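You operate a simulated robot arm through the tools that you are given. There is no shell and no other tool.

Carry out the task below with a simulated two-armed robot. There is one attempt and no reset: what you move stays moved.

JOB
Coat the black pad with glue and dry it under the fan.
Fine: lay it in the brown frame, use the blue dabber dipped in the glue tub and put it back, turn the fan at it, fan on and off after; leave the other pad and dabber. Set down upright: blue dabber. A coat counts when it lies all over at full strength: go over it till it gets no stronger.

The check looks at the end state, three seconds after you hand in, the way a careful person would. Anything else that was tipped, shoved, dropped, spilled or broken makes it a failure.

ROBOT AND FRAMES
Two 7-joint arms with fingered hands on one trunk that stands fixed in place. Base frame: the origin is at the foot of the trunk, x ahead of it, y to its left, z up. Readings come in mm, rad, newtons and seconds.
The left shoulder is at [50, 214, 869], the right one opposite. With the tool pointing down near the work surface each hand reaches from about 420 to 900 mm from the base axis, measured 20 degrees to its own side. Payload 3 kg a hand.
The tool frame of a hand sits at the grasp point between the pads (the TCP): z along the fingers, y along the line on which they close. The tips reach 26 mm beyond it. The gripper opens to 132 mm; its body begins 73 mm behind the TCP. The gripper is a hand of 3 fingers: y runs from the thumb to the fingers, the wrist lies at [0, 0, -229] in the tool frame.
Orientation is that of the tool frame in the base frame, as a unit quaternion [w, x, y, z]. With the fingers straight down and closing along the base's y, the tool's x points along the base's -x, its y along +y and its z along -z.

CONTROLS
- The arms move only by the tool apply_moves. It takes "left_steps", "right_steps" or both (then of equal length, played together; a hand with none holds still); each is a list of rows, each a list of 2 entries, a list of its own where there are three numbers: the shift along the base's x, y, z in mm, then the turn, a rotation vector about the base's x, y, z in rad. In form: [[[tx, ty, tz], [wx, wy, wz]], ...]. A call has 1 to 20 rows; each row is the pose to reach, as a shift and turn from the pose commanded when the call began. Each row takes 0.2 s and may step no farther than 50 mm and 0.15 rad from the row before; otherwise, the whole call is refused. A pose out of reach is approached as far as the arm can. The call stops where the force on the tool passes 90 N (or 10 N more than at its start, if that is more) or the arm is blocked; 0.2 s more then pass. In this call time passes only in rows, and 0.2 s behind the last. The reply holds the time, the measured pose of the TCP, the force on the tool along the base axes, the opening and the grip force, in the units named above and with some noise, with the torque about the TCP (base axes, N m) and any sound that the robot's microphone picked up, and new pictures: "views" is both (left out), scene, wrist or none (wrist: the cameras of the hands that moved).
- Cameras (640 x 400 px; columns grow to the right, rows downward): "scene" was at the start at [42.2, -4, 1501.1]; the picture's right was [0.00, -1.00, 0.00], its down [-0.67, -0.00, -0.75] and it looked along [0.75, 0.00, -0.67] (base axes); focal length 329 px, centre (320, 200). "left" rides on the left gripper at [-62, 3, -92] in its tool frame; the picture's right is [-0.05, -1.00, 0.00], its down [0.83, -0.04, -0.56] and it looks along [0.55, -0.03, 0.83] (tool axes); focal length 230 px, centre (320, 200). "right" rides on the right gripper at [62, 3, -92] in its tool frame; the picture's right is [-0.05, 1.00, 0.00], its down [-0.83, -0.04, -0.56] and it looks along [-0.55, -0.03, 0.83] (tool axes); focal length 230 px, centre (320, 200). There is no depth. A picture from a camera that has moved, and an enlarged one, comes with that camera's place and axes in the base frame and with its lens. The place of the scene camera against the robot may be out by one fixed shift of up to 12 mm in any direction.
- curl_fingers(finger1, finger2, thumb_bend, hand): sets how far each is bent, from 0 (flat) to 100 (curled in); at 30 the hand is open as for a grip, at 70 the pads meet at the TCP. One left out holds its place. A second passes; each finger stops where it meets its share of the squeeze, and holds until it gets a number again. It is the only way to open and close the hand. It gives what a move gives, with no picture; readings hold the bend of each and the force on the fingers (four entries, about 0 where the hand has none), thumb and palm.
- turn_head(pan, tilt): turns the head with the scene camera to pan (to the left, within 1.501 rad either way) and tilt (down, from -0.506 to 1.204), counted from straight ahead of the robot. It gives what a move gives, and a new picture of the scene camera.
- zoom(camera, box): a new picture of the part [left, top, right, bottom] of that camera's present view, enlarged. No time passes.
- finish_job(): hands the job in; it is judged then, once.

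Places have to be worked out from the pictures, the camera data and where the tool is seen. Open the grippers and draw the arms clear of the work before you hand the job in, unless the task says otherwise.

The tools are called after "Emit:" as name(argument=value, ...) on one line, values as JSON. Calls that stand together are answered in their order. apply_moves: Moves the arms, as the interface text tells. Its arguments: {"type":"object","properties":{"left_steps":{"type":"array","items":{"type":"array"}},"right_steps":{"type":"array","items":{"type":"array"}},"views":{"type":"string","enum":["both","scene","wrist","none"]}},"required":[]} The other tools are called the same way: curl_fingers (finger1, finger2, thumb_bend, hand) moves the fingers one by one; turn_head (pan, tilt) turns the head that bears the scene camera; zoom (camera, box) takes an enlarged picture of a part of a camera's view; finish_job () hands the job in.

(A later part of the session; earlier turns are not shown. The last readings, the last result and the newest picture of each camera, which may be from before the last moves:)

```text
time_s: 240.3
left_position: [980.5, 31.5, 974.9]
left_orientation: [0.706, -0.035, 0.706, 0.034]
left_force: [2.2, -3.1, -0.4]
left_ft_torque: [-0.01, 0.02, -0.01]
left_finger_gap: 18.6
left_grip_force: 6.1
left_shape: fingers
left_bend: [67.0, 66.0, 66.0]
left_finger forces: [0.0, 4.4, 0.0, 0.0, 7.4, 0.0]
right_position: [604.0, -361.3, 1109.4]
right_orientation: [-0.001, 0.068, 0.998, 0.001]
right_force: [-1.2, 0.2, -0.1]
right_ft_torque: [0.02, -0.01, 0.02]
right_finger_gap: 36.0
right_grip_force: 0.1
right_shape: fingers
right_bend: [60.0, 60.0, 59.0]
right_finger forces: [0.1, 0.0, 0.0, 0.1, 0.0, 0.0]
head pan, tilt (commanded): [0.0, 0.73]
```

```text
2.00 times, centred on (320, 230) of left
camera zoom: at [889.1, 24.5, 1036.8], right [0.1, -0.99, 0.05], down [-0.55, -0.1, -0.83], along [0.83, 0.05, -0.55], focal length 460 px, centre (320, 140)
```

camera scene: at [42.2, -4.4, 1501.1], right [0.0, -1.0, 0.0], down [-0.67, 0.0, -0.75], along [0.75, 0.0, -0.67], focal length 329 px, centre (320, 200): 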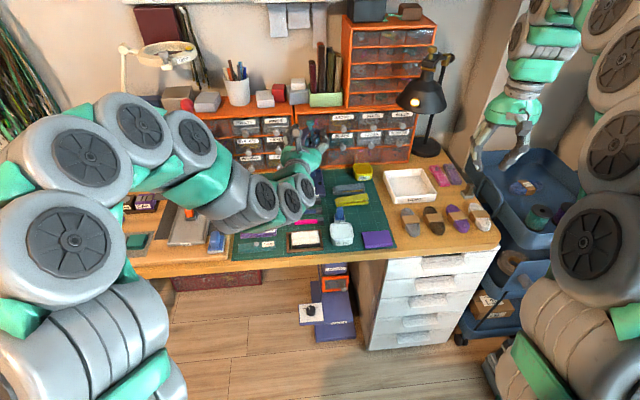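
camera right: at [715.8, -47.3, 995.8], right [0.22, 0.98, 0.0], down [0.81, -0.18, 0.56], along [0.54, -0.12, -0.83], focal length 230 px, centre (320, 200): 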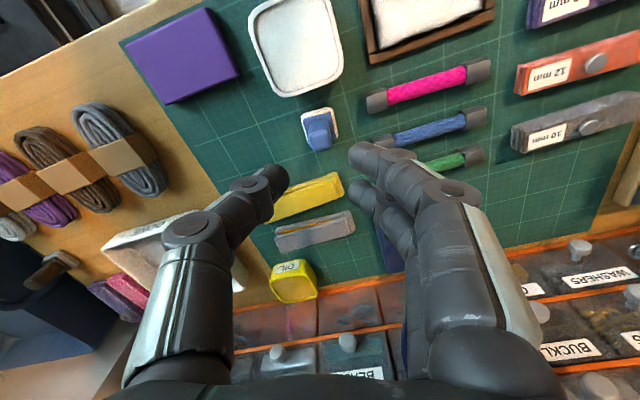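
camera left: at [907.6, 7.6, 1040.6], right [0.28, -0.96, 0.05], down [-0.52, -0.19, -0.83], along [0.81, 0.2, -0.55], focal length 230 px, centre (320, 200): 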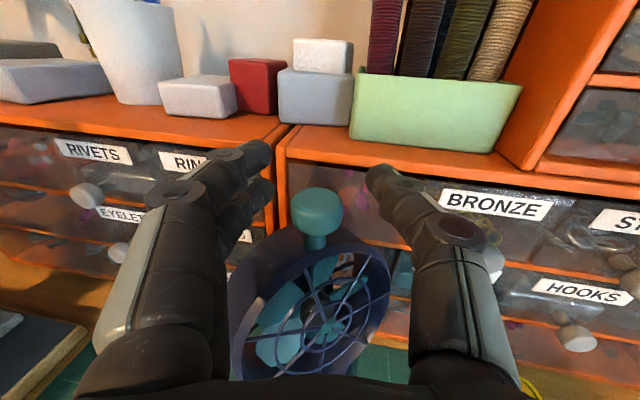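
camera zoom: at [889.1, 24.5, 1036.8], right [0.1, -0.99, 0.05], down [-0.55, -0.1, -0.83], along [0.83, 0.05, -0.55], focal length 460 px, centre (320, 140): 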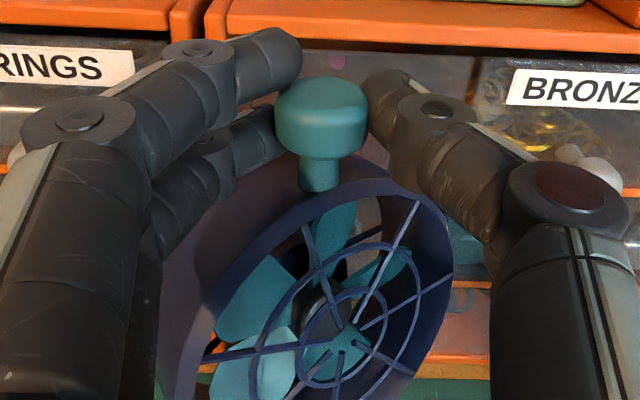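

The fingers just slipped round the knob; the head did not turn. Better: grip the fan ring itself at its left and right sides (Ø≈116 mm) and turn it. I release the knob and back off.

Emit:
curl_fingers(hand="left", finger1=55, finger2=55, thumb_bend=55)

Emit:
apply_moves(left_steps=[[[-15, -1.5, 1], [0, 0, 0]], [[-35, -3.5, 2], [0, 0, 0]], [[-60, -6, 2], [0, 0, 0]], [[-90, -10, 2], [0, 0, 0]], [[-105, -20, 2], [0, 0, 0.1]], [[-115, -35, -10], [0, 0, 0.2]], [[-120, -48, -40], [0, 0, 0.3]], [[-120, -52, -72], [0, 0, 0.32]]], views="none")

Emit:
curl_fingers(hand="left", finger1=30, finger2=30, thumb_bend=30)

Emit:
zoom(camera="left", box=[120, 60, 520, 310])

Emit:
zoom(camera="scene", box=[240, 110, 380, 210])

```text
time_s: 241.3
left_position: [981.0, 30.9, 974.9]
left_orientation: [0.706, -0.035, 0.706, 0.034]
left_force: [0.6, -0.3, 0.0]
left_ft_torque: [0.01, -0.03, -0.01]
left_finger_gap: 50.6
left_grip_force: 0.0
left_shape: fingers
left_bend: [55.0, 55.0, 55.0]
left_finger forces: [0.0, 0.0, 0.0, 0.0, 0.0, 0.0]
right_position: [604.0, -361.8, 1110.0]
right_orientation: [0.0, 0.068, 0.998, 0.001]
right_force: [0.1, 0.0, 0.4]
right_ft_torque: [-0.04, 0.01, 0.02]
right_finger_gap: 35.7
right_grip_force: 0.1
right_shape: fingers
right_bend: [60.0, 60.0, 59.0]
right_finger forces: [0.0, 0.1, 0.1, 0.1, 0.1, 0.1]
head pan, tilt (commanded): [0.0, 0.73]
```

```text
time_s: 243.1
left_position: [861.9, -20.8, 901.7]
left_orientation: [0.692, -0.147, 0.691, 0.147]
left_force: [0.0, -0.3, -0.7]
left_ft_torque: [-0.01, 0.0, 0.03]
left_finger_gap: 50.6
left_grip_force: 0.0
left_shape: fingers
left_bend: [55.0, 55.0, 55.0]
left_finger forces: [0.0, 0.0, 0.0, 0.0, 0.1, 0.0]
right_position: [604.2, -362.8, 1110.0]
right_orientation: [0.0, 0.068, 0.998, 0.001]
right_force: [-0.7, -0.8, 0.4]
right_ft_torque: [-0.03, 0.01, -0.01]
right_finger_gap: 36.0
right_grip_force: 0.0
right_shape: fingers
right_bend: [60.0, 60.0, 59.0]
right_finger forces: [0.0, 0.0, 0.1, 0.0, 0.0, 0.0]
head pan, tilt (commanded): [0.0, 0.73]
```

```text
time_s: 244.1
left_position: [861.3, -20.9, 902.7]
left_orientation: [0.691, -0.147, 0.692, 0.147]
left_force: [0.7, -0.6, 0.1]
left_ft_torque: [-0.02, -0.01, -0.02]
left_finger_gap: 133.7
left_grip_force: 0.0
left_shape: fingers
left_bend: [30.0, 30.0, 30.0]
left_finger forces: [0.0, 0.0, 0.0, 0.0, 0.1, 0.1]
right_position: [603.1, -361.0, 1109.7]
right_orientation: [0.0, 0.068, 0.998, 0.0]
right_force: [-0.4, 0.6, -0.3]
right_ft_torque: [-0.03, 0.0, -0.01]
right_finger_gap: 35.9
right_grip_force: 0.0
right_shape: fingers
right_bend: [60.0, 60.0, 59.0]
right_finger forces: [0.1, 0.1, 0.0, 0.0, 0.0, 0.0]
head pan, tilt (commanded): [0.0, 0.73]
```

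```text
1.60 times, centred on (320, 185) of left
camera zoom: at [774.8, -55.5, 963.2], right [0.41, -0.91, 0.05], down [-0.49, -0.27, -0.83], along [0.77, 0.31, -0.55], focal length 368 px, centre (320, 224)
```

zoom: 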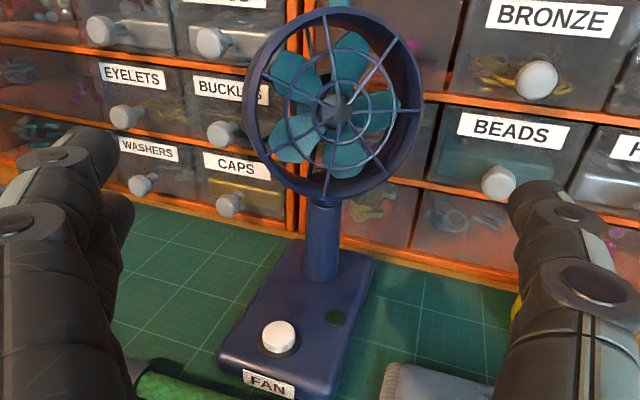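

```text
4.00 times, centred on (310, 160) of scene
camera zoom: at [42.1, -4.4, 1501.0], right [0.0, -1.0, 0.0], down [-0.67, 0.0, -0.75], along [0.75, 0.0, -0.67], focal length 1316 px, centre (360, 360)
```

zoom: 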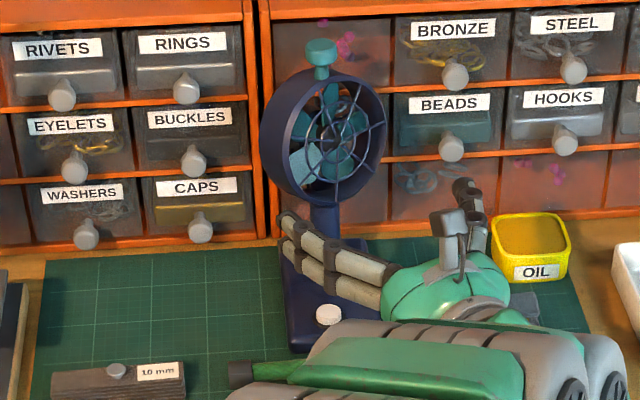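

Now the fan is almost frontal to the hand. I shift sideways 7 mm to centre on its axis and advance so the open fingers straddle the ring, pausing half-way to check.

Emit:
apply_moves(left_steps=[[[3, -6.7, -1], [0, 0, 0]], [[21, 1.3, -2], [0, 0, 0]], [[40, 9.8, -2], [0, 0, 0]], [[58, 17.8, -2], [0, 0, 0]], [[58, 17.8, -2], [0, 0, 0]]], views="none")

Emit:
zoom(camera="left", box=[120, 60, 520, 310])

Emit:
zoom(camera="scene", box=[240, 110, 380, 210])

```text
time_s: 245.3
left_position: [919.7, -3.1, 899.6]
left_orientation: [0.692, -0.147, 0.692, 0.147]
left_force: [-0.3, 0.1, 0.0]
left_ft_torque: [-0.02, 0.01, 0.01]
left_finger_gap: 134.0
left_grip_force: 0.0
left_shape: fingers
left_bend: [30.0, 30.0, 30.0]
left_finger forces: [0.0, 0.0, 0.1, 0.0, 0.0, 0.0]
right_position: [604.4, -361.7, 1109.7]
right_orientation: [0.0, 0.067, 0.998, 0.001]
right_force: [-0.4, 0.3, 1.1]
right_ft_torque: [-0.01, 0.01, 0.03]
right_finger_gap: 35.9
right_grip_force: 0.0
right_shape: fingers
right_bend: [60.0, 60.0, 59.0]
right_finger forces: [0.1, 0.0, 0.0, 0.0, 0.0, 0.0]
head pan, tilt (commanded): [0.0, 0.73]
```

```text
1.60 times, centred on (320, 185) of left
camera zoom: at [833.1, -38.0, 960.8], right [0.41, -0.91, 0.05], down [-0.49, -0.26, -0.83], along [0.77, 0.31, -0.55], focal length 368 px, centre (320, 224)
```

zoom: 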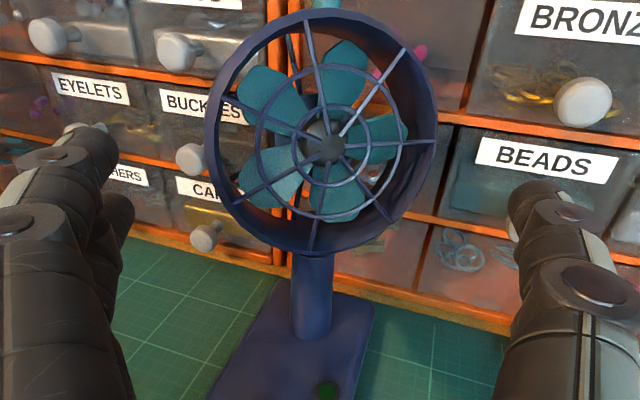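

```text
4.00 times, centred on (310, 160) of scene
camera zoom: at [42.2, -4.4, 1501.0], right [0.0, -1.0, 0.0], down [-0.67, 0.0, -0.75], along [0.75, 0.0, -0.67], focal length 1316 px, centre (360, 360)
```

zoom: 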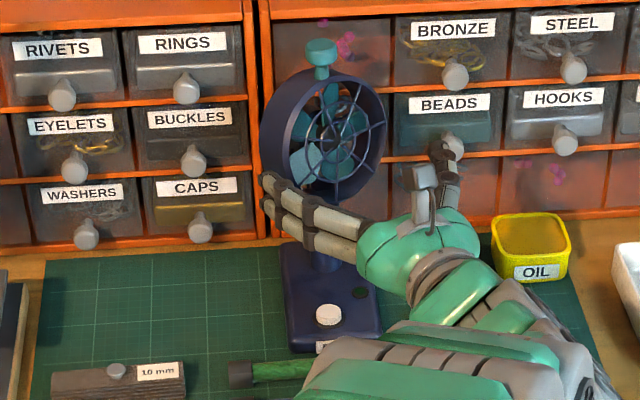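

Well centred. I advance the remaining 60 mm so the fingers straddle the ring.

Emit:
apply_moves(left_steps=[[[14, 6.3, 0], [0, 0, 0]], [[28, 12.5, 0], [0, 0, 0]], [[42, 18.7, 0], [0, 0, 0]], [[54.4, 24.2, 0], [0, 0, 0]], [[54.4, 24.2, 0], [0, 0, 0]]], views="none")

Emit:
zoom(camera="left", box=[60, 20, 580, 345])

Emit:
zoom(camera="scene", box=[260, 110, 370, 200])

```text
time_s: 246.5
left_position: [975.5, 19.1, 899.4]
left_orientation: [0.692, -0.147, 0.692, 0.147]
left_force: [0.2, 0.9, 0.2]
left_ft_torque: [0.01, 0.0, 0.01]
left_finger_gap: 134.2
left_grip_force: 0.1
left_shape: fingers
left_bend: [30.0, 30.0, 30.0]
left_finger forces: [0.1, 0.0, 0.1, 0.1, 0.0, 0.1]
right_position: [603.9, -361.3, 1110.3]
right_orientation: [0.0, 0.068, 0.998, 0.001]
right_force: [0.6, -0.7, -0.1]
right_ft_torque: [0.0, -0.03, 0.01]
right_finger_gap: 36.2
right_grip_force: 0.0
right_shape: fingers
right_bend: [60.0, 60.0, 59.0]
right_finger forces: [0.0, 0.0, 0.1, 0.0, 0.0, 0.0]
head pan, tilt (commanded): [0.0, 0.73]
```

```text
1.23 times, centred on (320, 182) of left
camera zoom: at [889.7, -15.1, 961.9], right [0.41, -0.91, 0.05], down [-0.49, -0.27, -0.83], along [0.77, 0.31, -0.55], focal length 283 px, centre (320, 222)
```

zoom: 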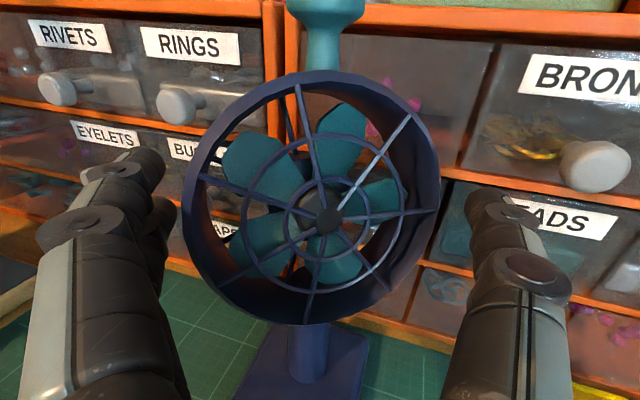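

```text
4.44 times, centred on (315, 155) of scene
camera zoom: at [42.2, -4.4, 1501.0], right [0.0, -1.0, 0.0], down [-0.67, 0.0, -0.75], along [0.75, 0.0, -0.67], focal length 1462 px, centre (342, 400)
```

zoom: 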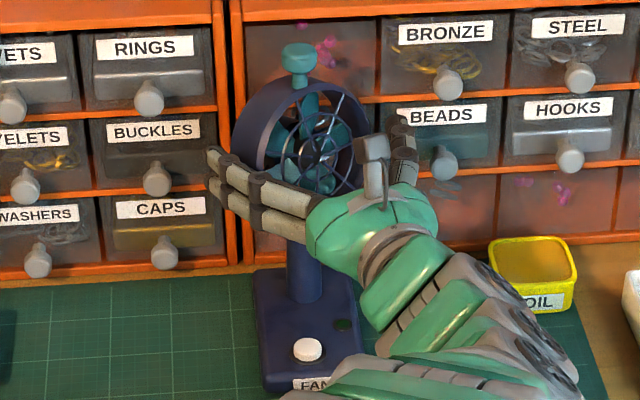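

The fingers straddle the ring on both sides. I close gently onto it.

Emit:
curl_fingers(hand="left", finger1=36, finger2=36, thumb_bend=36)

Emit:
zoom(camera="left", box=[60, 20, 580, 345])

```text
time_s: 247.5
left_position: [975.2, 19.4, 901.0]
left_orientation: [0.692, -0.145, 0.692, 0.146]
left_force: [0.1, 0.9, 0.4]
left_ft_torque: [0.03, 0.01, 0.0]
left_finger_gap: 116.2
left_grip_force: 0.9
left_shape: fingers
left_bend: [36.0, 35.0, 36.0]
left_finger forces: [0.0, 0.8, 0.0, 0.1, 0.4, 0.1]
right_position: [604.1, -360.1, 1110.9]
right_orientation: [0.0, 0.068, 0.998, 0.001]
right_force: [0.7, 0.1, 0.6]
right_ft_torque: [-0.03, -0.04, 0.01]
right_finger_gap: 36.3
right_grip_force: 0.0
right_shape: fingers
right_bend: [60.0, 60.0, 59.0]
right_finger forces: [0.0, 0.0, 0.0, 0.0, 0.1, 0.1]
head pan, tilt (commanded): [0.0, 0.73]
```

```text
1.23 times, centred on (320, 182) of left
camera zoom: at [889.7, -15.1, 961.8], right [0.41, -0.91, 0.05], down [-0.49, -0.27, -0.83], along [0.77, 0.31, -0.55], focal length 283 px, centre (320, 222)
```

zoom: 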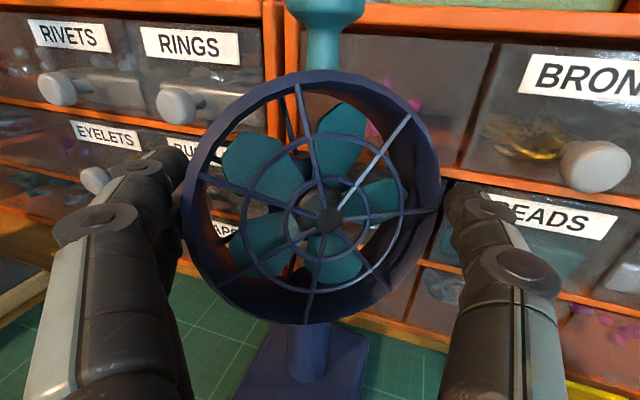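

Contact just made. I squeeze a bit more and turn the first -0.18 rad about the fan's axis, checking that the head follows.

Emit:
curl_fingers(hand="left", finger1=40, finger2=40, thumb_bend=41)

Emit:
apply_moves(left_steps=[[[-0.5, 1.0, 0], [0, 0, -0.045]], [[-1.0, 2.0, 0], [0, 0, -0.09]], [[-1.4, 3.0, 0], [0, 0, -0.135]], [[-1.8, 4.1, 0], [0, 0, -0.18]]], views="none")

Emit:
zoom(camera="left", box=[60, 20, 580, 345])

Emit:
zoom(camera="scene", box=[260, 110, 370, 200])

```text
time_s: 248.5
left_position: [974.7, 20.5, 901.3]
left_orientation: [0.691, -0.147, 0.692, 0.147]
left_force: [-1.7, -1.8, 0.5]
left_ft_torque: [-0.08, -0.05, -0.01]
left_finger_gap: 110.8
left_grip_force: 4.7
left_shape: fingers
left_bend: [38.0, 35.0, 39.0]
left_finger forces: [1.3, 3.2, 0.0, 0.0, 5.3, 0.1]
right_position: [605.2, -361.4, 1110.1]
right_orientation: [0.0, 0.069, 0.998, 0.001]
right_force: [0.6, 0.4, -0.3]
right_ft_torque: [0.02, -0.03, -0.01]
right_finger_gap: 35.9
right_grip_force: 0.0
right_shape: fingers
right_bend: [60.0, 60.0, 59.0]
right_finger forces: [0.1, 0.0, 0.0, 0.0, 0.0, 0.1]
head pan, tilt (commanded): [0.0, 0.73]
```

```text
time_s: 249.5
left_position: [971.4, 23.9, 901.2]
left_orientation: [0.702, -0.084, 0.702, 0.084]
left_force: [1.8, 0.0, -0.5]
left_ft_torque: [-0.1, 0.04, 0.03]
left_finger_gap: 110.4
left_grip_force: 5.1
left_shape: fingers
left_bend: [38.0, 36.0, 39.0]
left_finger forces: [1.1, 3.5, 0.0, 0.1, 4.9, 0.0]
right_position: [605.5, -361.2, 1110.4]
right_orientation: [0.001, 0.068, 0.998, 0.001]
right_force: [0.6, 0.8, 0.1]
right_ft_torque: [-0.02, 0.01, -0.03]
right_finger_gap: 35.7
right_grip_force: 0.0
right_shape: fingers
right_bend: [60.0, 60.0, 59.0]
right_finger forces: [0.0, 0.0, 0.0, 0.0, 0.0, 0.0]
head pan, tilt (commanded): [0.0, 0.73]
```

```text
1.23 times, centred on (320, 182) of left
camera zoom: at [882.3, 4.9, 962.3], right [0.24, -0.97, 0.05], down [-0.53, -0.17, -0.83], along [0.81, 0.17, -0.55], focal length 283 px, centre (320, 222)
```

zoom: 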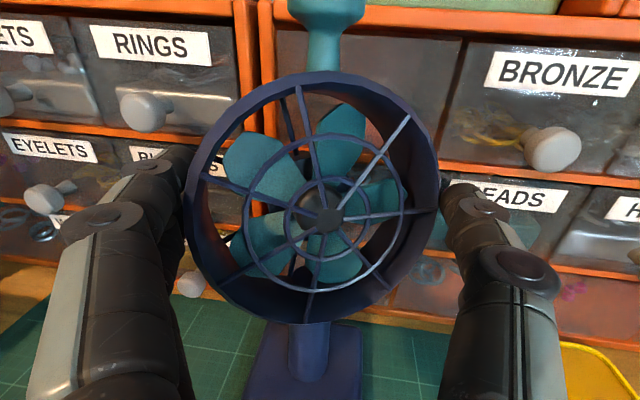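

```text
4.44 times, centred on (315, 155) of scene
camera zoom: at [42.2, -4.4, 1501.0], right [0.0, -1.0, 0.0], down [-0.67, 0.0, -0.75], along [0.75, 0.0, -0.67], focal length 1462 px, centre (342, 400)
```

zoom: 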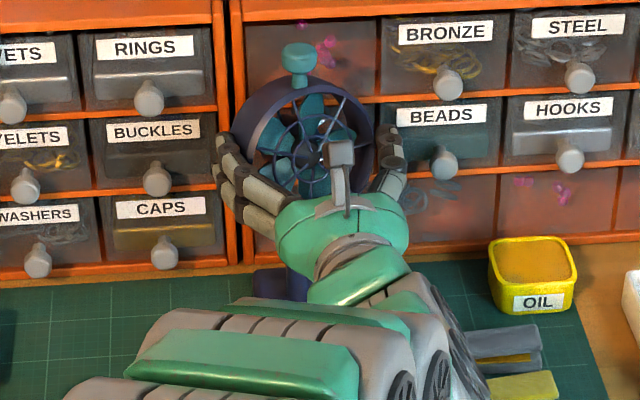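

The head follows the hand. I continue the turn by another -0.36 rad.

Emit:
apply_moves(left_steps=[[[-0.3, 1.1, 0], [0, 0, -0.045]], [[-0.6, 2.1, 0], [0, 0, -0.09]], [[-0.9, 3.2, 0], [0, 0, -0.135]], [[-1.1, 4.3, 0], [0, 0, -0.18]], [[-1.2, 5.4, 0], [0, 0, -0.225]], [[-1.3, 6.5, 0], [0, 0, -0.27]], [[-1.3, 7.6, 0], [0, 0, -0.315]], [[-1.3, 8.8, 0], [0, 0, -0.36]]], views="none")

Emit:
zoom(camera="left", box=[60, 20, 580, 345])

Emit:
zoom(camera="scene", box=[260, 110, 370, 200])

```text
time_s: 251.3
left_position: [970.5, 34.0, 901.1]
left_orientation: [0.706, 0.041, 0.706, -0.043]
left_force: [-3.5, -1.3, 1.5]
left_ft_torque: [-0.09, 0.01, 0.0]
left_finger_gap: 109.9
left_grip_force: 5.3
left_shape: fingers
left_bend: [39.0, 36.0, 39.0]
left_finger forces: [1.0, 3.3, 0.1, 0.1, 5.7, 0.0]
right_position: [602.2, -361.9, 1110.2]
right_orientation: [0.001, 0.069, 0.998, 0.001]
right_force: [0.2, 0.1, -0.2]
right_ft_torque: [0.03, -0.02, 0.02]
right_finger_gap: 35.6
right_grip_force: 0.1
right_shape: fingers
right_bend: [60.0, 60.0, 59.0]
right_finger forces: [0.1, 0.1, 0.1, 0.0, 0.0, 0.0]
head pan, tilt (commanded): [0.0, 0.73]
```

```text
1.23 times, centred on (320, 182) of left
camera zoom: at [879.8, 47.5, 962.3], right [-0.12, -0.99, 0.05], down [-0.56, 0.02, -0.83], along [0.82, -0.13, -0.55], focal length 283 px, centre (320, 222)
```

zoom: 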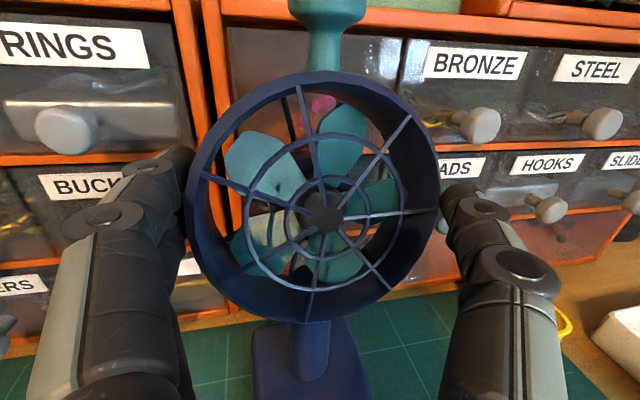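

```text
4.44 times, centred on (315, 155) of scene
camera zoom: at [42.1, -4.4, 1501.1], right [0.0, -1.0, 0.0], down [-0.67, 0.0, -0.75], along [0.75, 0.0, -0.67], focal length 1462 px, centre (342, 400)
```

zoom: 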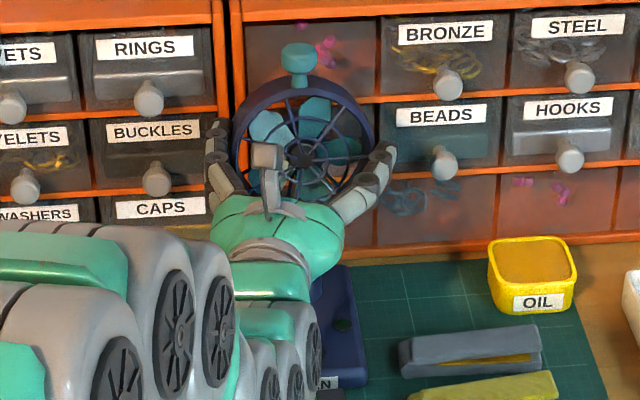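

The head now faces the robot side toward the pad. I add a last -0.03 rad, then open the fingers and check.

Emit:
apply_moves(left_steps=[[[0, 0.7, 0], [0, 0, -0.03]], [[0, 0.7, 0], [0, 0, -0.03]]], views="none")

Emit:
curl_fingers(hand="left", finger1=34, finger2=34, thumb_bend=34)

Emit:
curl_fingers(hand="left", finger1=29, finger2=29, thumb_bend=29)

Emit:
zoom(camera="left", box=[60, 20, 580, 345])

```text
time_s: 251.9
left_position: [971.1, 35.3, 901.6]
left_orientation: [0.705, 0.053, 0.705, -0.053]
left_force: [-2.4, -1.8, -1.4]
left_ft_torque: [-0.1, 0.04, -0.05]
left_finger_gap: 109.8
left_grip_force: 4.4
left_shape: fingers
left_bend: [39.0, 36.0, 39.0]
left_finger forces: [0.9, 3.2, 0.0, 0.0, 5.4, 0.1]
right_position: [604.1, -361.7, 1109.5]
right_orientation: [0.001, 0.068, 0.998, 0.001]
right_force: [1.0, 0.6, -0.1]
right_ft_torque: [-0.02, 0.01, 0.01]
right_finger_gap: 35.9
right_grip_force: 0.0
right_shape: fingers
right_bend: [60.0, 60.0, 59.0]
right_finger forces: [0.1, 0.1, 0.1, 0.1, 0.0, 0.1]
head pan, tilt (commanded): [0.0, 0.73]
```

```text
time_s: 252.9
left_position: [970.5, 34.0, 901.5]
left_orientation: [0.705, 0.054, 0.705, -0.054]
left_force: [0.3, -0.4, -0.5]
left_ft_torque: [-0.01, -0.02, 0.0]
left_finger_gap: 120.7
left_grip_force: 0.1
left_shape: fingers
left_bend: [34.0, 34.0, 34.0]
left_finger forces: [0.0, 0.0, 0.0, 0.0, 0.1, 0.0]
right_position: [604.2, -361.0, 1109.6]
right_orientation: [0.0, 0.068, 0.998, 0.001]
right_force: [-0.6, 0.3, 0.2]
right_ft_torque: [0.01, -0.05, -0.01]
right_finger_gap: 36.1
right_grip_force: 0.1
right_shape: fingers
right_bend: [60.0, 60.0, 59.0]
right_finger forces: [0.1, 0.0, 0.0, 0.0, 0.0, 0.0]
head pan, tilt (commanded): [0.0, 0.73]
```

```text
time_s: 253.9
left_position: [970.7, 33.6, 900.5]
left_orientation: [0.705, 0.054, 0.705, -0.054]
left_force: [0.0, 0.6, 0.0]
left_ft_torque: [0.01, 0.01, 0.02]
left_finger_gap: 138.1
left_grip_force: 0.0
left_shape: fingers
left_bend: [28.0, 28.0, 28.0]
left_finger forces: [0.1, 0.0, 0.1, 0.1, 0.0, 0.1]
right_position: [603.0, -362.1, 1109.0]
right_orientation: [0.0, 0.069, 0.998, 0.0]
right_force: [-0.7, -0.3, 0.3]
right_ft_torque: [0.0, 0.01, 0.0]
right_finger_gap: 36.2
right_grip_force: 0.0
right_shape: fingers
right_bend: [60.0, 60.0, 59.0]
right_finger forces: [0.0, 0.0, 0.1, 0.0, 0.1, 0.0]
head pan, tilt (commanded): [0.0, 0.73]
```

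```text
1.23 times, centred on (320, 182) of left
camera zoom: at [880.1, 51.0, 962.7], right [-0.15, -0.99, 0.05], down [-0.56, 0.04, -0.83], along [0.82, -0.15, -0.55], focal length 283 px, centre (320, 222)
```

zoom: 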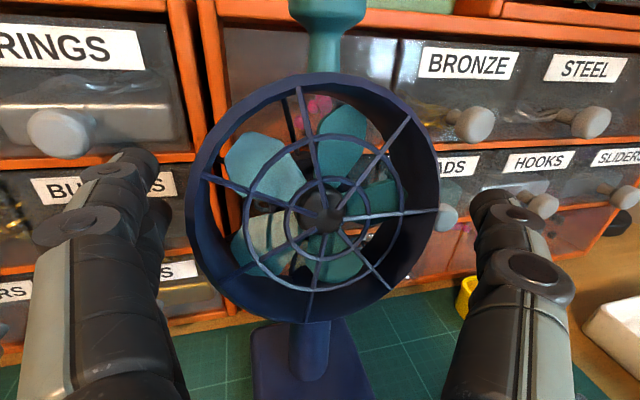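

Released cleanly. I retreat straight back along the hand's axis and look at the fan's direction.

Emit:
apply_moves(left_steps=[[[-20, 3.1, 0], [0, 0, 0]], [[-45, 6.9, 0], [0, 0, 0]], [[-75, 11.6, 0], [0, 0, 0]], [[-105, 16.2, 10], [0, 0, 0]], [[-135, 21, 35], [0, 0, 0]], [[-160, 40, 60], [0, 0, 0.05]], [[-180, 70, 80], [0, 0, 0.1]], [[-190, 105, 90], [0, 0, 0.1]], [[-195, 140, 95], [0, 0, 0.1]]], views="scene")

Emit:
zoom(camera="scene", box=[280, 110, 350, 200])

Emit:
zoom(camera="scene", box=[240, 180, 400, 270])

```text
time_s: 255.9
left_position: [775.5, 174.3, 998.6]
left_orientation: [0.707, 0.019, 0.707, -0.018]
left_force: [-0.6, -0.1, -0.4]
left_ft_torque: [0.03, 0.02, 0.02]
left_finger_gap: 138.2
left_grip_force: 0.1
left_shape: fingers
left_bend: [28.0, 28.0, 28.0]
left_finger forces: [0.1, 0.1, 0.1, 0.0, 0.1, 0.0]
right_position: [604.1, -361.9, 1109.6]
right_orientation: [0.0, 0.068, 0.998, 0.001]
right_force: [-0.3, -0.4, -0.4]
right_ft_torque: [0.02, -0.01, 0.0]
right_finger_gap: 35.9
right_grip_force: 0.1
right_shape: fingers
right_bend: [60.0, 60.0, 59.0]
right_finger forces: [0.0, 0.0, 0.0, 0.0, 0.0, 0.1]
head pan, tilt (commanded): [0.0, 0.73]
camera scene: at [42.1, -4.4, 1501.0], right [0.0, -1.0, 0.0], down [-0.67, 0.0, -0.75], along [0.75, 0.0, -0.67], focal length 329 px, centre (320, 200)
```

scene: 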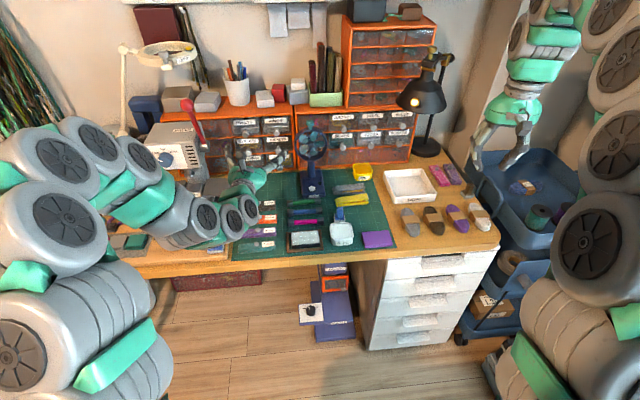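

```text
4.44 times, centred on (315, 155) of scene
camera zoom: at [42.1, -4.4, 1501.0], right [0.0, -1.0, 0.0], down [-0.67, 0.0, -0.75], along [0.75, 0.0, -0.67], focal length 1462 px, centre (342, 400)
```

zoom: 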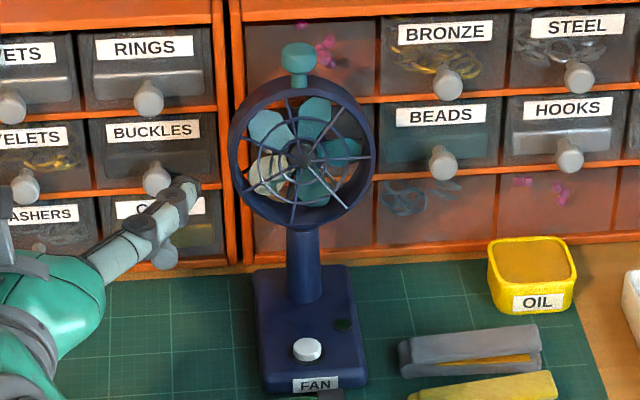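

```text
4.00 times, centred on (320, 225) of scene
camera zoom: at [42.1, -4.4, 1501.0], right [0.0, -1.0, 0.0], down [-0.67, 0.0, -0.75], along [0.75, 0.0, -0.67], focal length 1316 px, centre (320, 100)
```

zoom: 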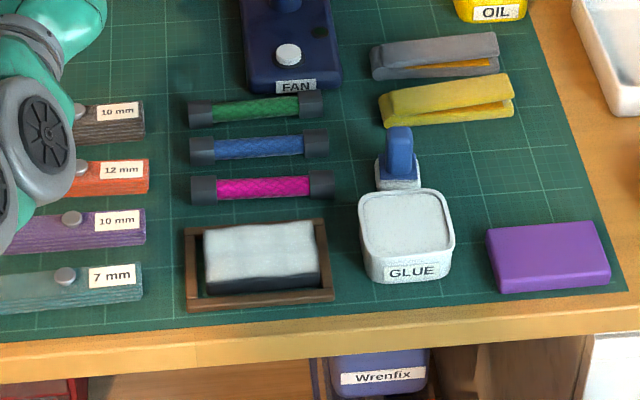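

The fan base is unmoved and the head faces forward. I zoom in to judge whether it points exactly at the pad.

Emit:
zoom(camera="scene", box=[290, 118, 330, 162])

Emit:
zoom(camera="left", box=[300, 150, 460, 330])

```text
9.09 times, centred on (310, 140) of scene
camera zoom: at [42.1, -4.4, 1501.0], right [0.0, -1.0, 0.0], down [-0.67, 0.0, -0.75], along [0.75, 0.0, -0.67], focal length 2991 px, centre (411, 746)
```

zoom: 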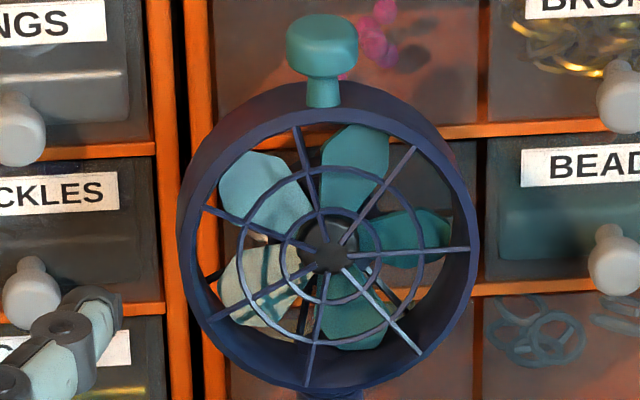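

```text
2.22 times, centred on (380, 240) of left
camera zoom: at [682.8, 181.7, 1059.5], right [-0.05, -1.0, 0.05], down [-0.56, -0.01, -0.83], along [0.83, -0.07, -0.55], focal length 511 px, centre (187, 111)
```

zoom: 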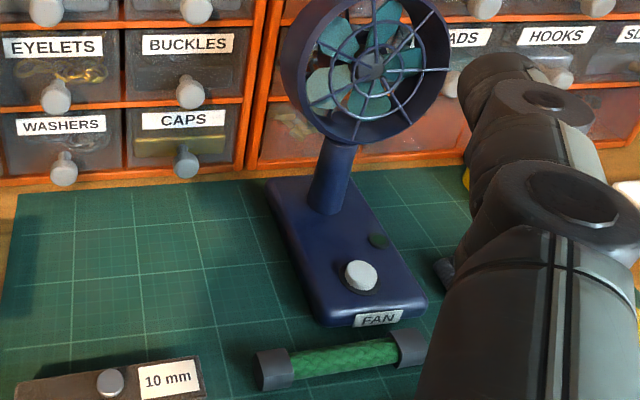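

Different views give slightly different angles, so I place the left camera on the line pad–fan and check whether the hub lines up with knob and stem from there.

Emit:
apply_moves(left_steps=[[[18, -30, -12], [0, 0, 0]], [[36, -60, -25], [0, 0, 0]], [[54, -90, -38], [0, 0, 0]], [[70, -117, -50], [0, 0, 0]], [[83.3, -138.6, -58], [0, 0, 0]], [[83.3, -138.6, -58], [0, 0, 0]]], views="none")

Emit:
zoom(camera="left", box=[220, 60, 420, 310])

```text
time_s: 257.3
left_position: [858.6, 34.1, 937.5]
left_orientation: [0.707, 0.018, 0.707, -0.018]
left_force: [-0.2, 0.1, 1.3]
left_ft_torque: [0.03, -0.02, -0.03]
left_finger_gap: 138.5
left_grip_force: 0.0
left_shape: fingers
left_bend: [28.0, 28.0, 28.0]
left_finger forces: [0.1, 0.0, 0.0, 0.0, 0.0, 0.0]
right_position: [603.8, -361.9, 1109.8]
right_orientation: [0.0, 0.068, 0.998, 0.0]
right_force: [0.3, -0.4, 1.0]
right_ft_torque: [0.0, -0.02, 0.01]
right_finger_gap: 35.7
right_grip_force: 0.0
right_shape: fingers
right_bend: [60.0, 60.0, 59.0]
right_finger forces: [0.0, 0.1, 0.0, 0.0, 0.0, 0.1]
head pan, tilt (commanded): [0.0, 0.73]
```

```text
1.60 times, centred on (320, 185) of left
camera zoom: at [766.8, 42.2, 999.7], right [-0.05, -1.0, 0.05], down [-0.56, -0.02, -0.83], along [0.83, -0.07, -0.55], focal length 368 px, centre (320, 224)
```

zoom: 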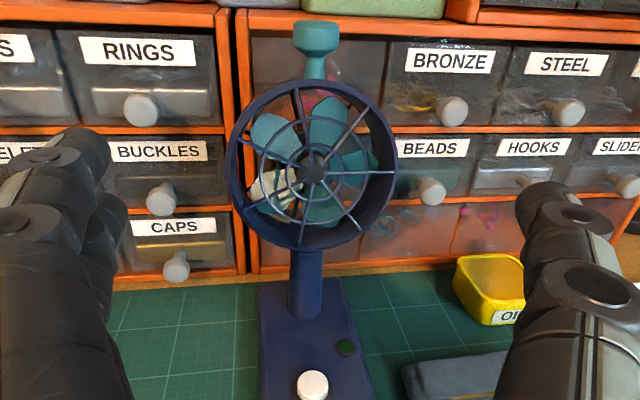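

I zoom in for an accurate hub/knob/stem alignment.

Emit:
zoom(camera="left", box=[255, 60, 375, 140])

Emit:
zoom(camera="left", box=[255, 130, 375, 210])

Emit:
zoom(camera="left", box=[255, 210, 375, 310])

```text
5.00 times, centred on (315, 100) of left
camera zoom: at [766.8, 42.2, 999.7], right [-0.05, -1.0, 0.05], down [-0.56, -0.02, -0.83], along [0.83, -0.07, -0.55], focal length 1150 px, centre (345, 700)
```

zoom: 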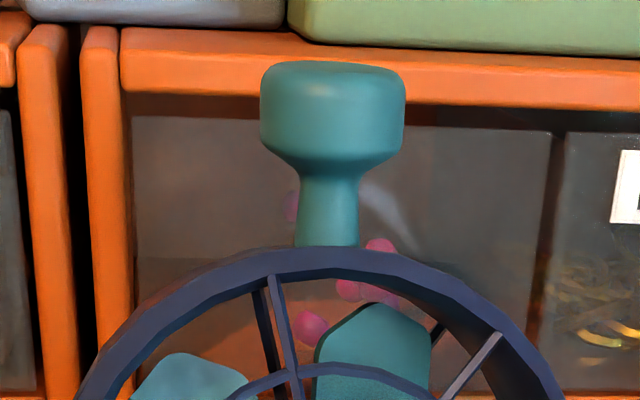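

```text
5.00 times, centred on (315, 170) of left
camera zoom: at [766.8, 42.2, 999.7], right [-0.05, -1.0, 0.05], down [-0.56, -0.02, -0.83], along [0.83, -0.07, -0.55], focal length 1150 px, centre (345, 350)
```

zoom: 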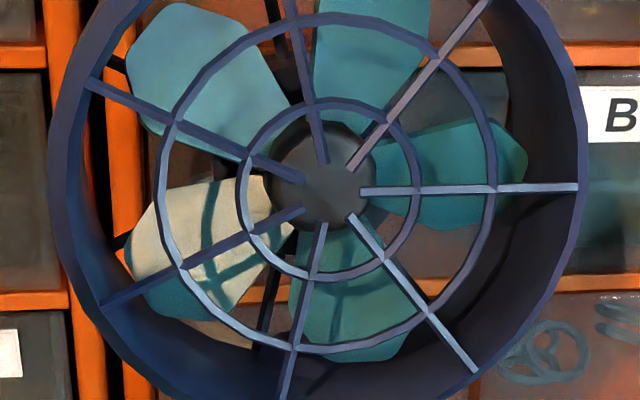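

```text
4.00 times, centred on (315, 260) of left
camera zoom: at [766.8, 42.2, 999.7], right [-0.05, -1.0, 0.05], down [-0.56, -0.02, -0.83], along [0.83, -0.07, -0.55], focal length 920 px, centre (340, -40)
```

zoom: 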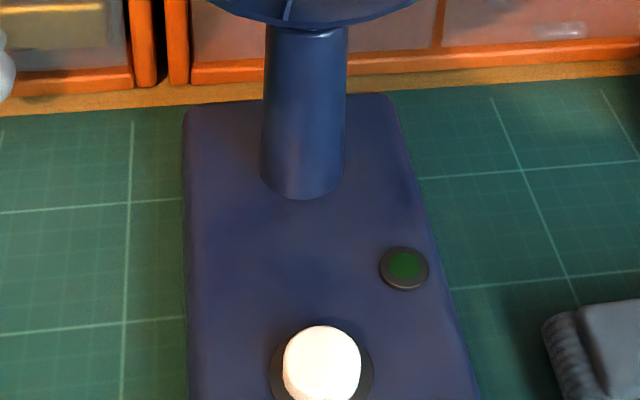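

From the pad–fan line the grille is only ~5° off, which points the fan at the pad. Now the power button (≈(918,28), top z≈766): I close the left fingers into a poking shape, pitch the hand down and hover above it.

Emit:
curl_fingers(hand="left", finger1=70, finger2=70, thumb_bend=70)

Emit:
apply_moves(left_steps=[[[0, -2, -5], [0.0076, 0.1453, 0]], [[5, -4, -15], [0.0152, 0.2906, 0]], [[12, -6, -28], [0.0228, 0.4358, 0]], [[20, -8, -42], [0.0304, 0.5811, 0]], [[30, -10, -56], [0.0381, 0.7264, 0]], [[40, -12, -70], [0.0457, 0.8716, 0]], [[50, -14, -90], [0.0457, 0.8716, 0]], [[55, -15, -107], [0.0457, 0.8716, 0]], [[55, -15, -107], [0.0457, 0.8716, 0]]], views="both")

Emit:
zoom(camera="left", box=[220, 120, 420, 280])

Emit:
zoom(camera="scene", box=[270, 140, 360, 210])

```text
time_s: 258.3
left_position: [858.6, 35.1, 937.2]
left_orientation: [0.707, 0.017, 0.707, -0.017]
left_force: [0.3, -0.4, 0.0]
left_ft_torque: [0.0, 0.03, 0.01]
left_finger_gap: 6.1
left_grip_force: 0.1
left_shape: fingers
left_bend: [70.0, 70.0, 70.0]
left_finger forces: [0.0, 0.0, 0.0, 0.0, 0.0, 0.0]
right_position: [603.4, -361.4, 1110.2]
right_orientation: [0.0, 0.069, 0.998, 0.001]
right_force: [0.1, 0.1, 0.9]
right_ft_torque: [0.0, 0.0, 0.01]
right_finger_gap: 36.1
right_grip_force: 0.1
right_shape: fingers
right_bend: [60.0, 60.0, 59.0]
right_finger forces: [0.0, 0.0, 0.0, 0.0, 0.0, 0.0]
head pan, tilt (commanded): [0.0, 0.73]
```

```text
time_s: 260.3
left_position: [911.0, 20.4, 830.9]
left_orientation: [0.342, 0.025, 0.939, -0.009]
left_force: [0.3, 0.4, 0.0]
left_ft_torque: [0.01, 0.01, -0.02]
left_finger_gap: 5.5
left_grip_force: 0.0
left_shape: fingers
left_bend: [70.0, 70.0, 70.0]
left_finger forces: [0.0, 0.0, 0.1, 0.1, 0.1, 0.0]
left hand out of reach, approached as far as the arm can: row 5, 6
right_position: [603.9, -361.1, 1109.7]
right_orientation: [0.0, 0.068, 0.998, 0.001]
right_force: [-0.2, -0.3, 0.5]
right_ft_torque: [0.04, 0.02, 0.04]
right_finger_gap: 35.9
right_grip_force: 0.1
right_shape: fingers
right_bend: [60.0, 60.0, 59.0]
right_finger forces: [0.0, 0.0, 0.1, 0.1, 0.0, 0.1]
head pan, tilt (commanded): [0.0, 0.73]
camera scene: at [42.1, -4.4, 1501.0], right [0.0, -1.0, 0.0], down [-0.67, 0.0, -0.75], along [0.75, 0.0, -0.67], focal length 329 px, centre (320, 200)
camera left: at [899.9, 23.9, 940.7], right [-0.01, -1.0, 0.03], down [-0.99, 0.01, -0.11], along [0.11, -0.03, -0.99], focal length 230 px, centre (320, 200)
```

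scene: 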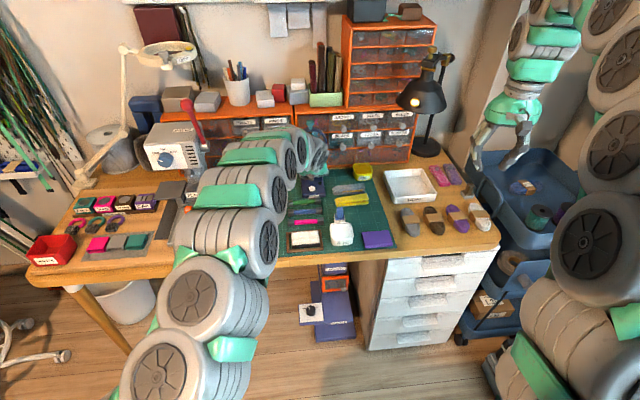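
left: 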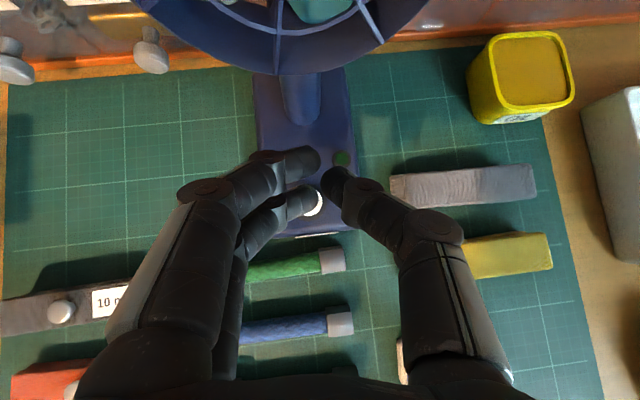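

```text
2.50 times, centred on (320, 200) of left
camera zoom: at [899.9, 23.9, 940.7], right [-0.01, -1.0, 0.03], down [-0.99, 0.01, -0.11], along [0.11, -0.03, -0.99], focal length 575 px, centre (320, 200)
```

zoom: 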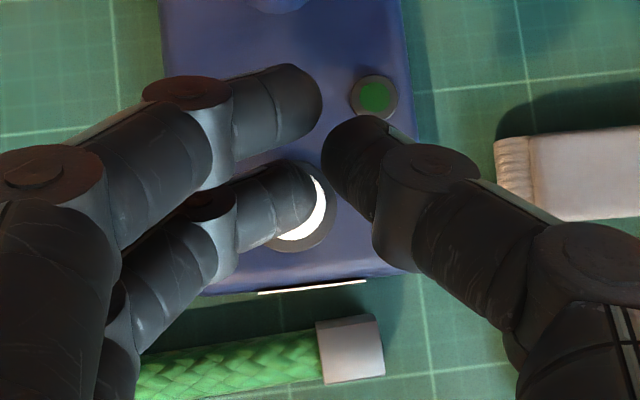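

```text
5.71 times, centred on (315, 175) of scene
camera zoom: at [42.1, -4.4, 1501.0], right [0.0, -1.0, 0.0], down [-0.67, 0.0, -0.75], along [0.75, 0.0, -0.67], focal length 1880 px, centre (349, 343)
```

zoom: 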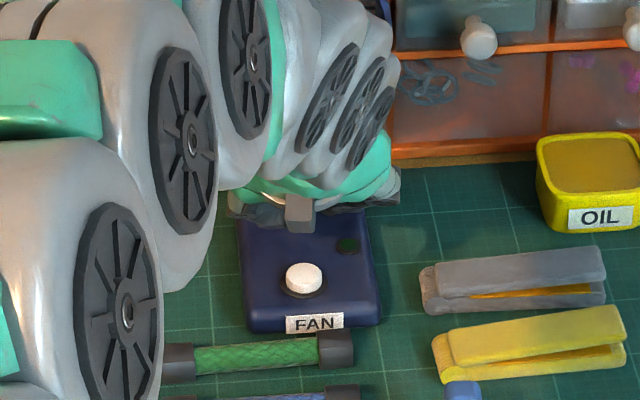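

The camera looks straight down: the middle fingertip is right above the white button. I descend toward it in small steps, listening for a sound.

Emit:
apply_moves(left_steps=[[[0, 0.5, -12], [0, 0, 0]], [[0, 0.5, -22], [0, 0, 0]], [[0, 0.5, -29], [0, 0, 0]], [[0, 0.5, -29], [0, 0, 0]]], views="wrist")

Emit:
zoom(camera="scene", box=[270, 140, 360, 210])

```text
time_s: 261.3
left_position: [914.0, 19.5, 800.2]
left_orientation: [0.342, 0.025, 0.939, -0.009]
left_force: [0.2, 0.5, 0.4]
left_ft_torque: [0.02, 0.05, 0.02]
left_finger_gap: 5.8
left_grip_force: 0.0
left_shape: fingers
left_bend: [70.0, 70.0, 70.0]
left_finger forces: [0.0, 0.1, 0.0, 0.0, 0.0, 0.1]
right_position: [604.5, -362.0, 1109.2]
right_orientation: [0.0, 0.068, 0.998, 0.0]
right_force: [-0.7, -0.5, 0.0]
right_ft_torque: [0.03, 0.0, 0.0]
right_finger_gap: 36.0
right_grip_force: 0.1
right_shape: fingers
right_bend: [60.0, 60.0, 59.0]
right_finger forces: [0.1, 0.0, 0.0, 0.0, 0.0, 0.0]
head pan, tilt (commanded): [0.0, 0.73]
camera left: at [901.6, 23.9, 911.2], right [-0.01, -1.0, 0.03], down [-0.99, 0.01, -0.11], along [0.11, -0.03, -0.99], focal length 230 px, centre (320, 200)
```

left: 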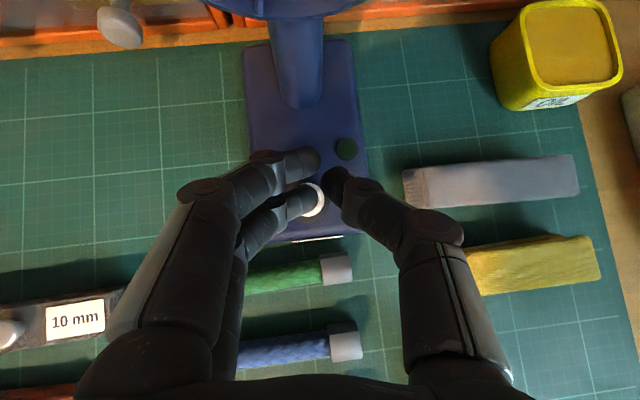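

```text
5.71 times, centred on (315, 175) of scene
camera zoom: at [42.2, -4.4, 1501.0], right [0.0, -1.0, 0.0], down [-0.67, 0.0, -0.75], along [0.75, 0.0, -0.67], focal length 1880 px, centre (349, 343)
```

zoom: 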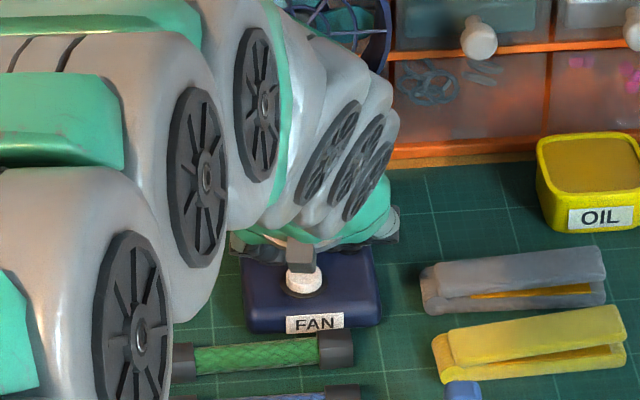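

Just above the button. I verify alignment close up before pressing.

Emit:
zoom(camera="left", box=[260, 150, 380, 250])

```text
4.00 times, centred on (320, 200) of left
camera zoom: at [901.6, 23.9, 911.2], right [-0.01, -1.0, 0.03], down [-0.99, 0.01, -0.11], along [0.11, -0.03, -0.99], focal length 920 px, centre (320, 200)
```

zoom: 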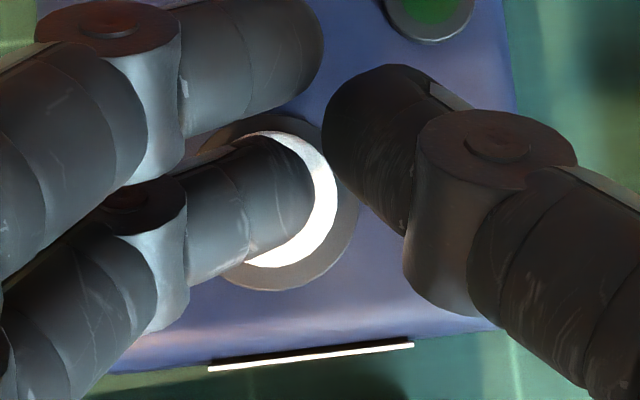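

The fingertip covers the button's centre. I press down slowly.

Emit:
apply_moves(left_steps=[[[0, 0, -3], [0, 0, 0]], [[0, 0, -5], [0, 0, 0]], [[0, 0, -6], [0, 0, 0]]], views="none")

```text
time_s: 262.1
left_position: [914.5, 21.1, 796.2]
left_orientation: [0.342, 0.025, 0.939, -0.009]
left_force: [-0.3, -0.7, -0.3]
left_ft_torque: [-0.01, 0.02, -0.01]
left_finger_gap: 5.9
left_grip_force: 0.3
left_shape: fingers
left_bend: [70.0, 70.0, 70.0]
left_finger forces: [0.0, 0.6, 0.0, 0.1, 0.1, 0.0]
right_position: [604.6, -361.8, 1110.0]
right_orientation: [0.0, 0.069, 0.998, 0.0]
right_force: [0.4, 0.0, 0.0]
right_ft_torque: [0.01, 0.02, -0.04]
right_finger_gap: 36.2
right_grip_force: 0.0
right_shape: fingers
right_bend: [60.0, 60.0, 59.0]
right_finger forces: [0.0, 0.1, 0.0, 0.1, 0.1, 0.1]
head pan, tilt (commanded): [0.0, 0.73]
```

Finger 2 begins to touch (0.6 N). I press further in small steps.

Emit:
apply_moves(left_steps=[[[0, 0, -1.5], [0, 0, 0]], [[0, 0, -3], [0, 0, 0]], [[0, 0, -4], [0, 0, 0]]], views="none")

```text
time_s: 262.9
left_position: [914.0, 22.2, 791.9]
left_orientation: [0.342, 0.024, 0.939, -0.009]
left_force: [0.6, 2.0, 5.2]
left_ft_torque: [0.02, -0.04, 0.01]
left_finger_gap: 6.0
left_grip_force: 2.3
left_shape: fingers
left_bend: [70.0, 71.0, 70.0]
left_finger forces: [0.0, 4.7, 0.0, 0.0, 0.0, 0.0]
right_position: [604.7, -361.2, 1110.4]
right_orientation: [0.0, 0.068, 0.998, 0.001]
right_force: [-0.4, -0.9, 0.0]
right_ft_torque: [-0.02, -0.01, -0.04]
right_finger_gap: 35.8
right_grip_force: 0.1
right_shape: fingers
right_bend: [60.0, 60.0, 59.0]
right_finger forces: [0.1, 0.1, 0.0, 0.0, 0.0, 0.0]
head pan, tilt (commanded): [0.0, 0.73]
heard: click
```

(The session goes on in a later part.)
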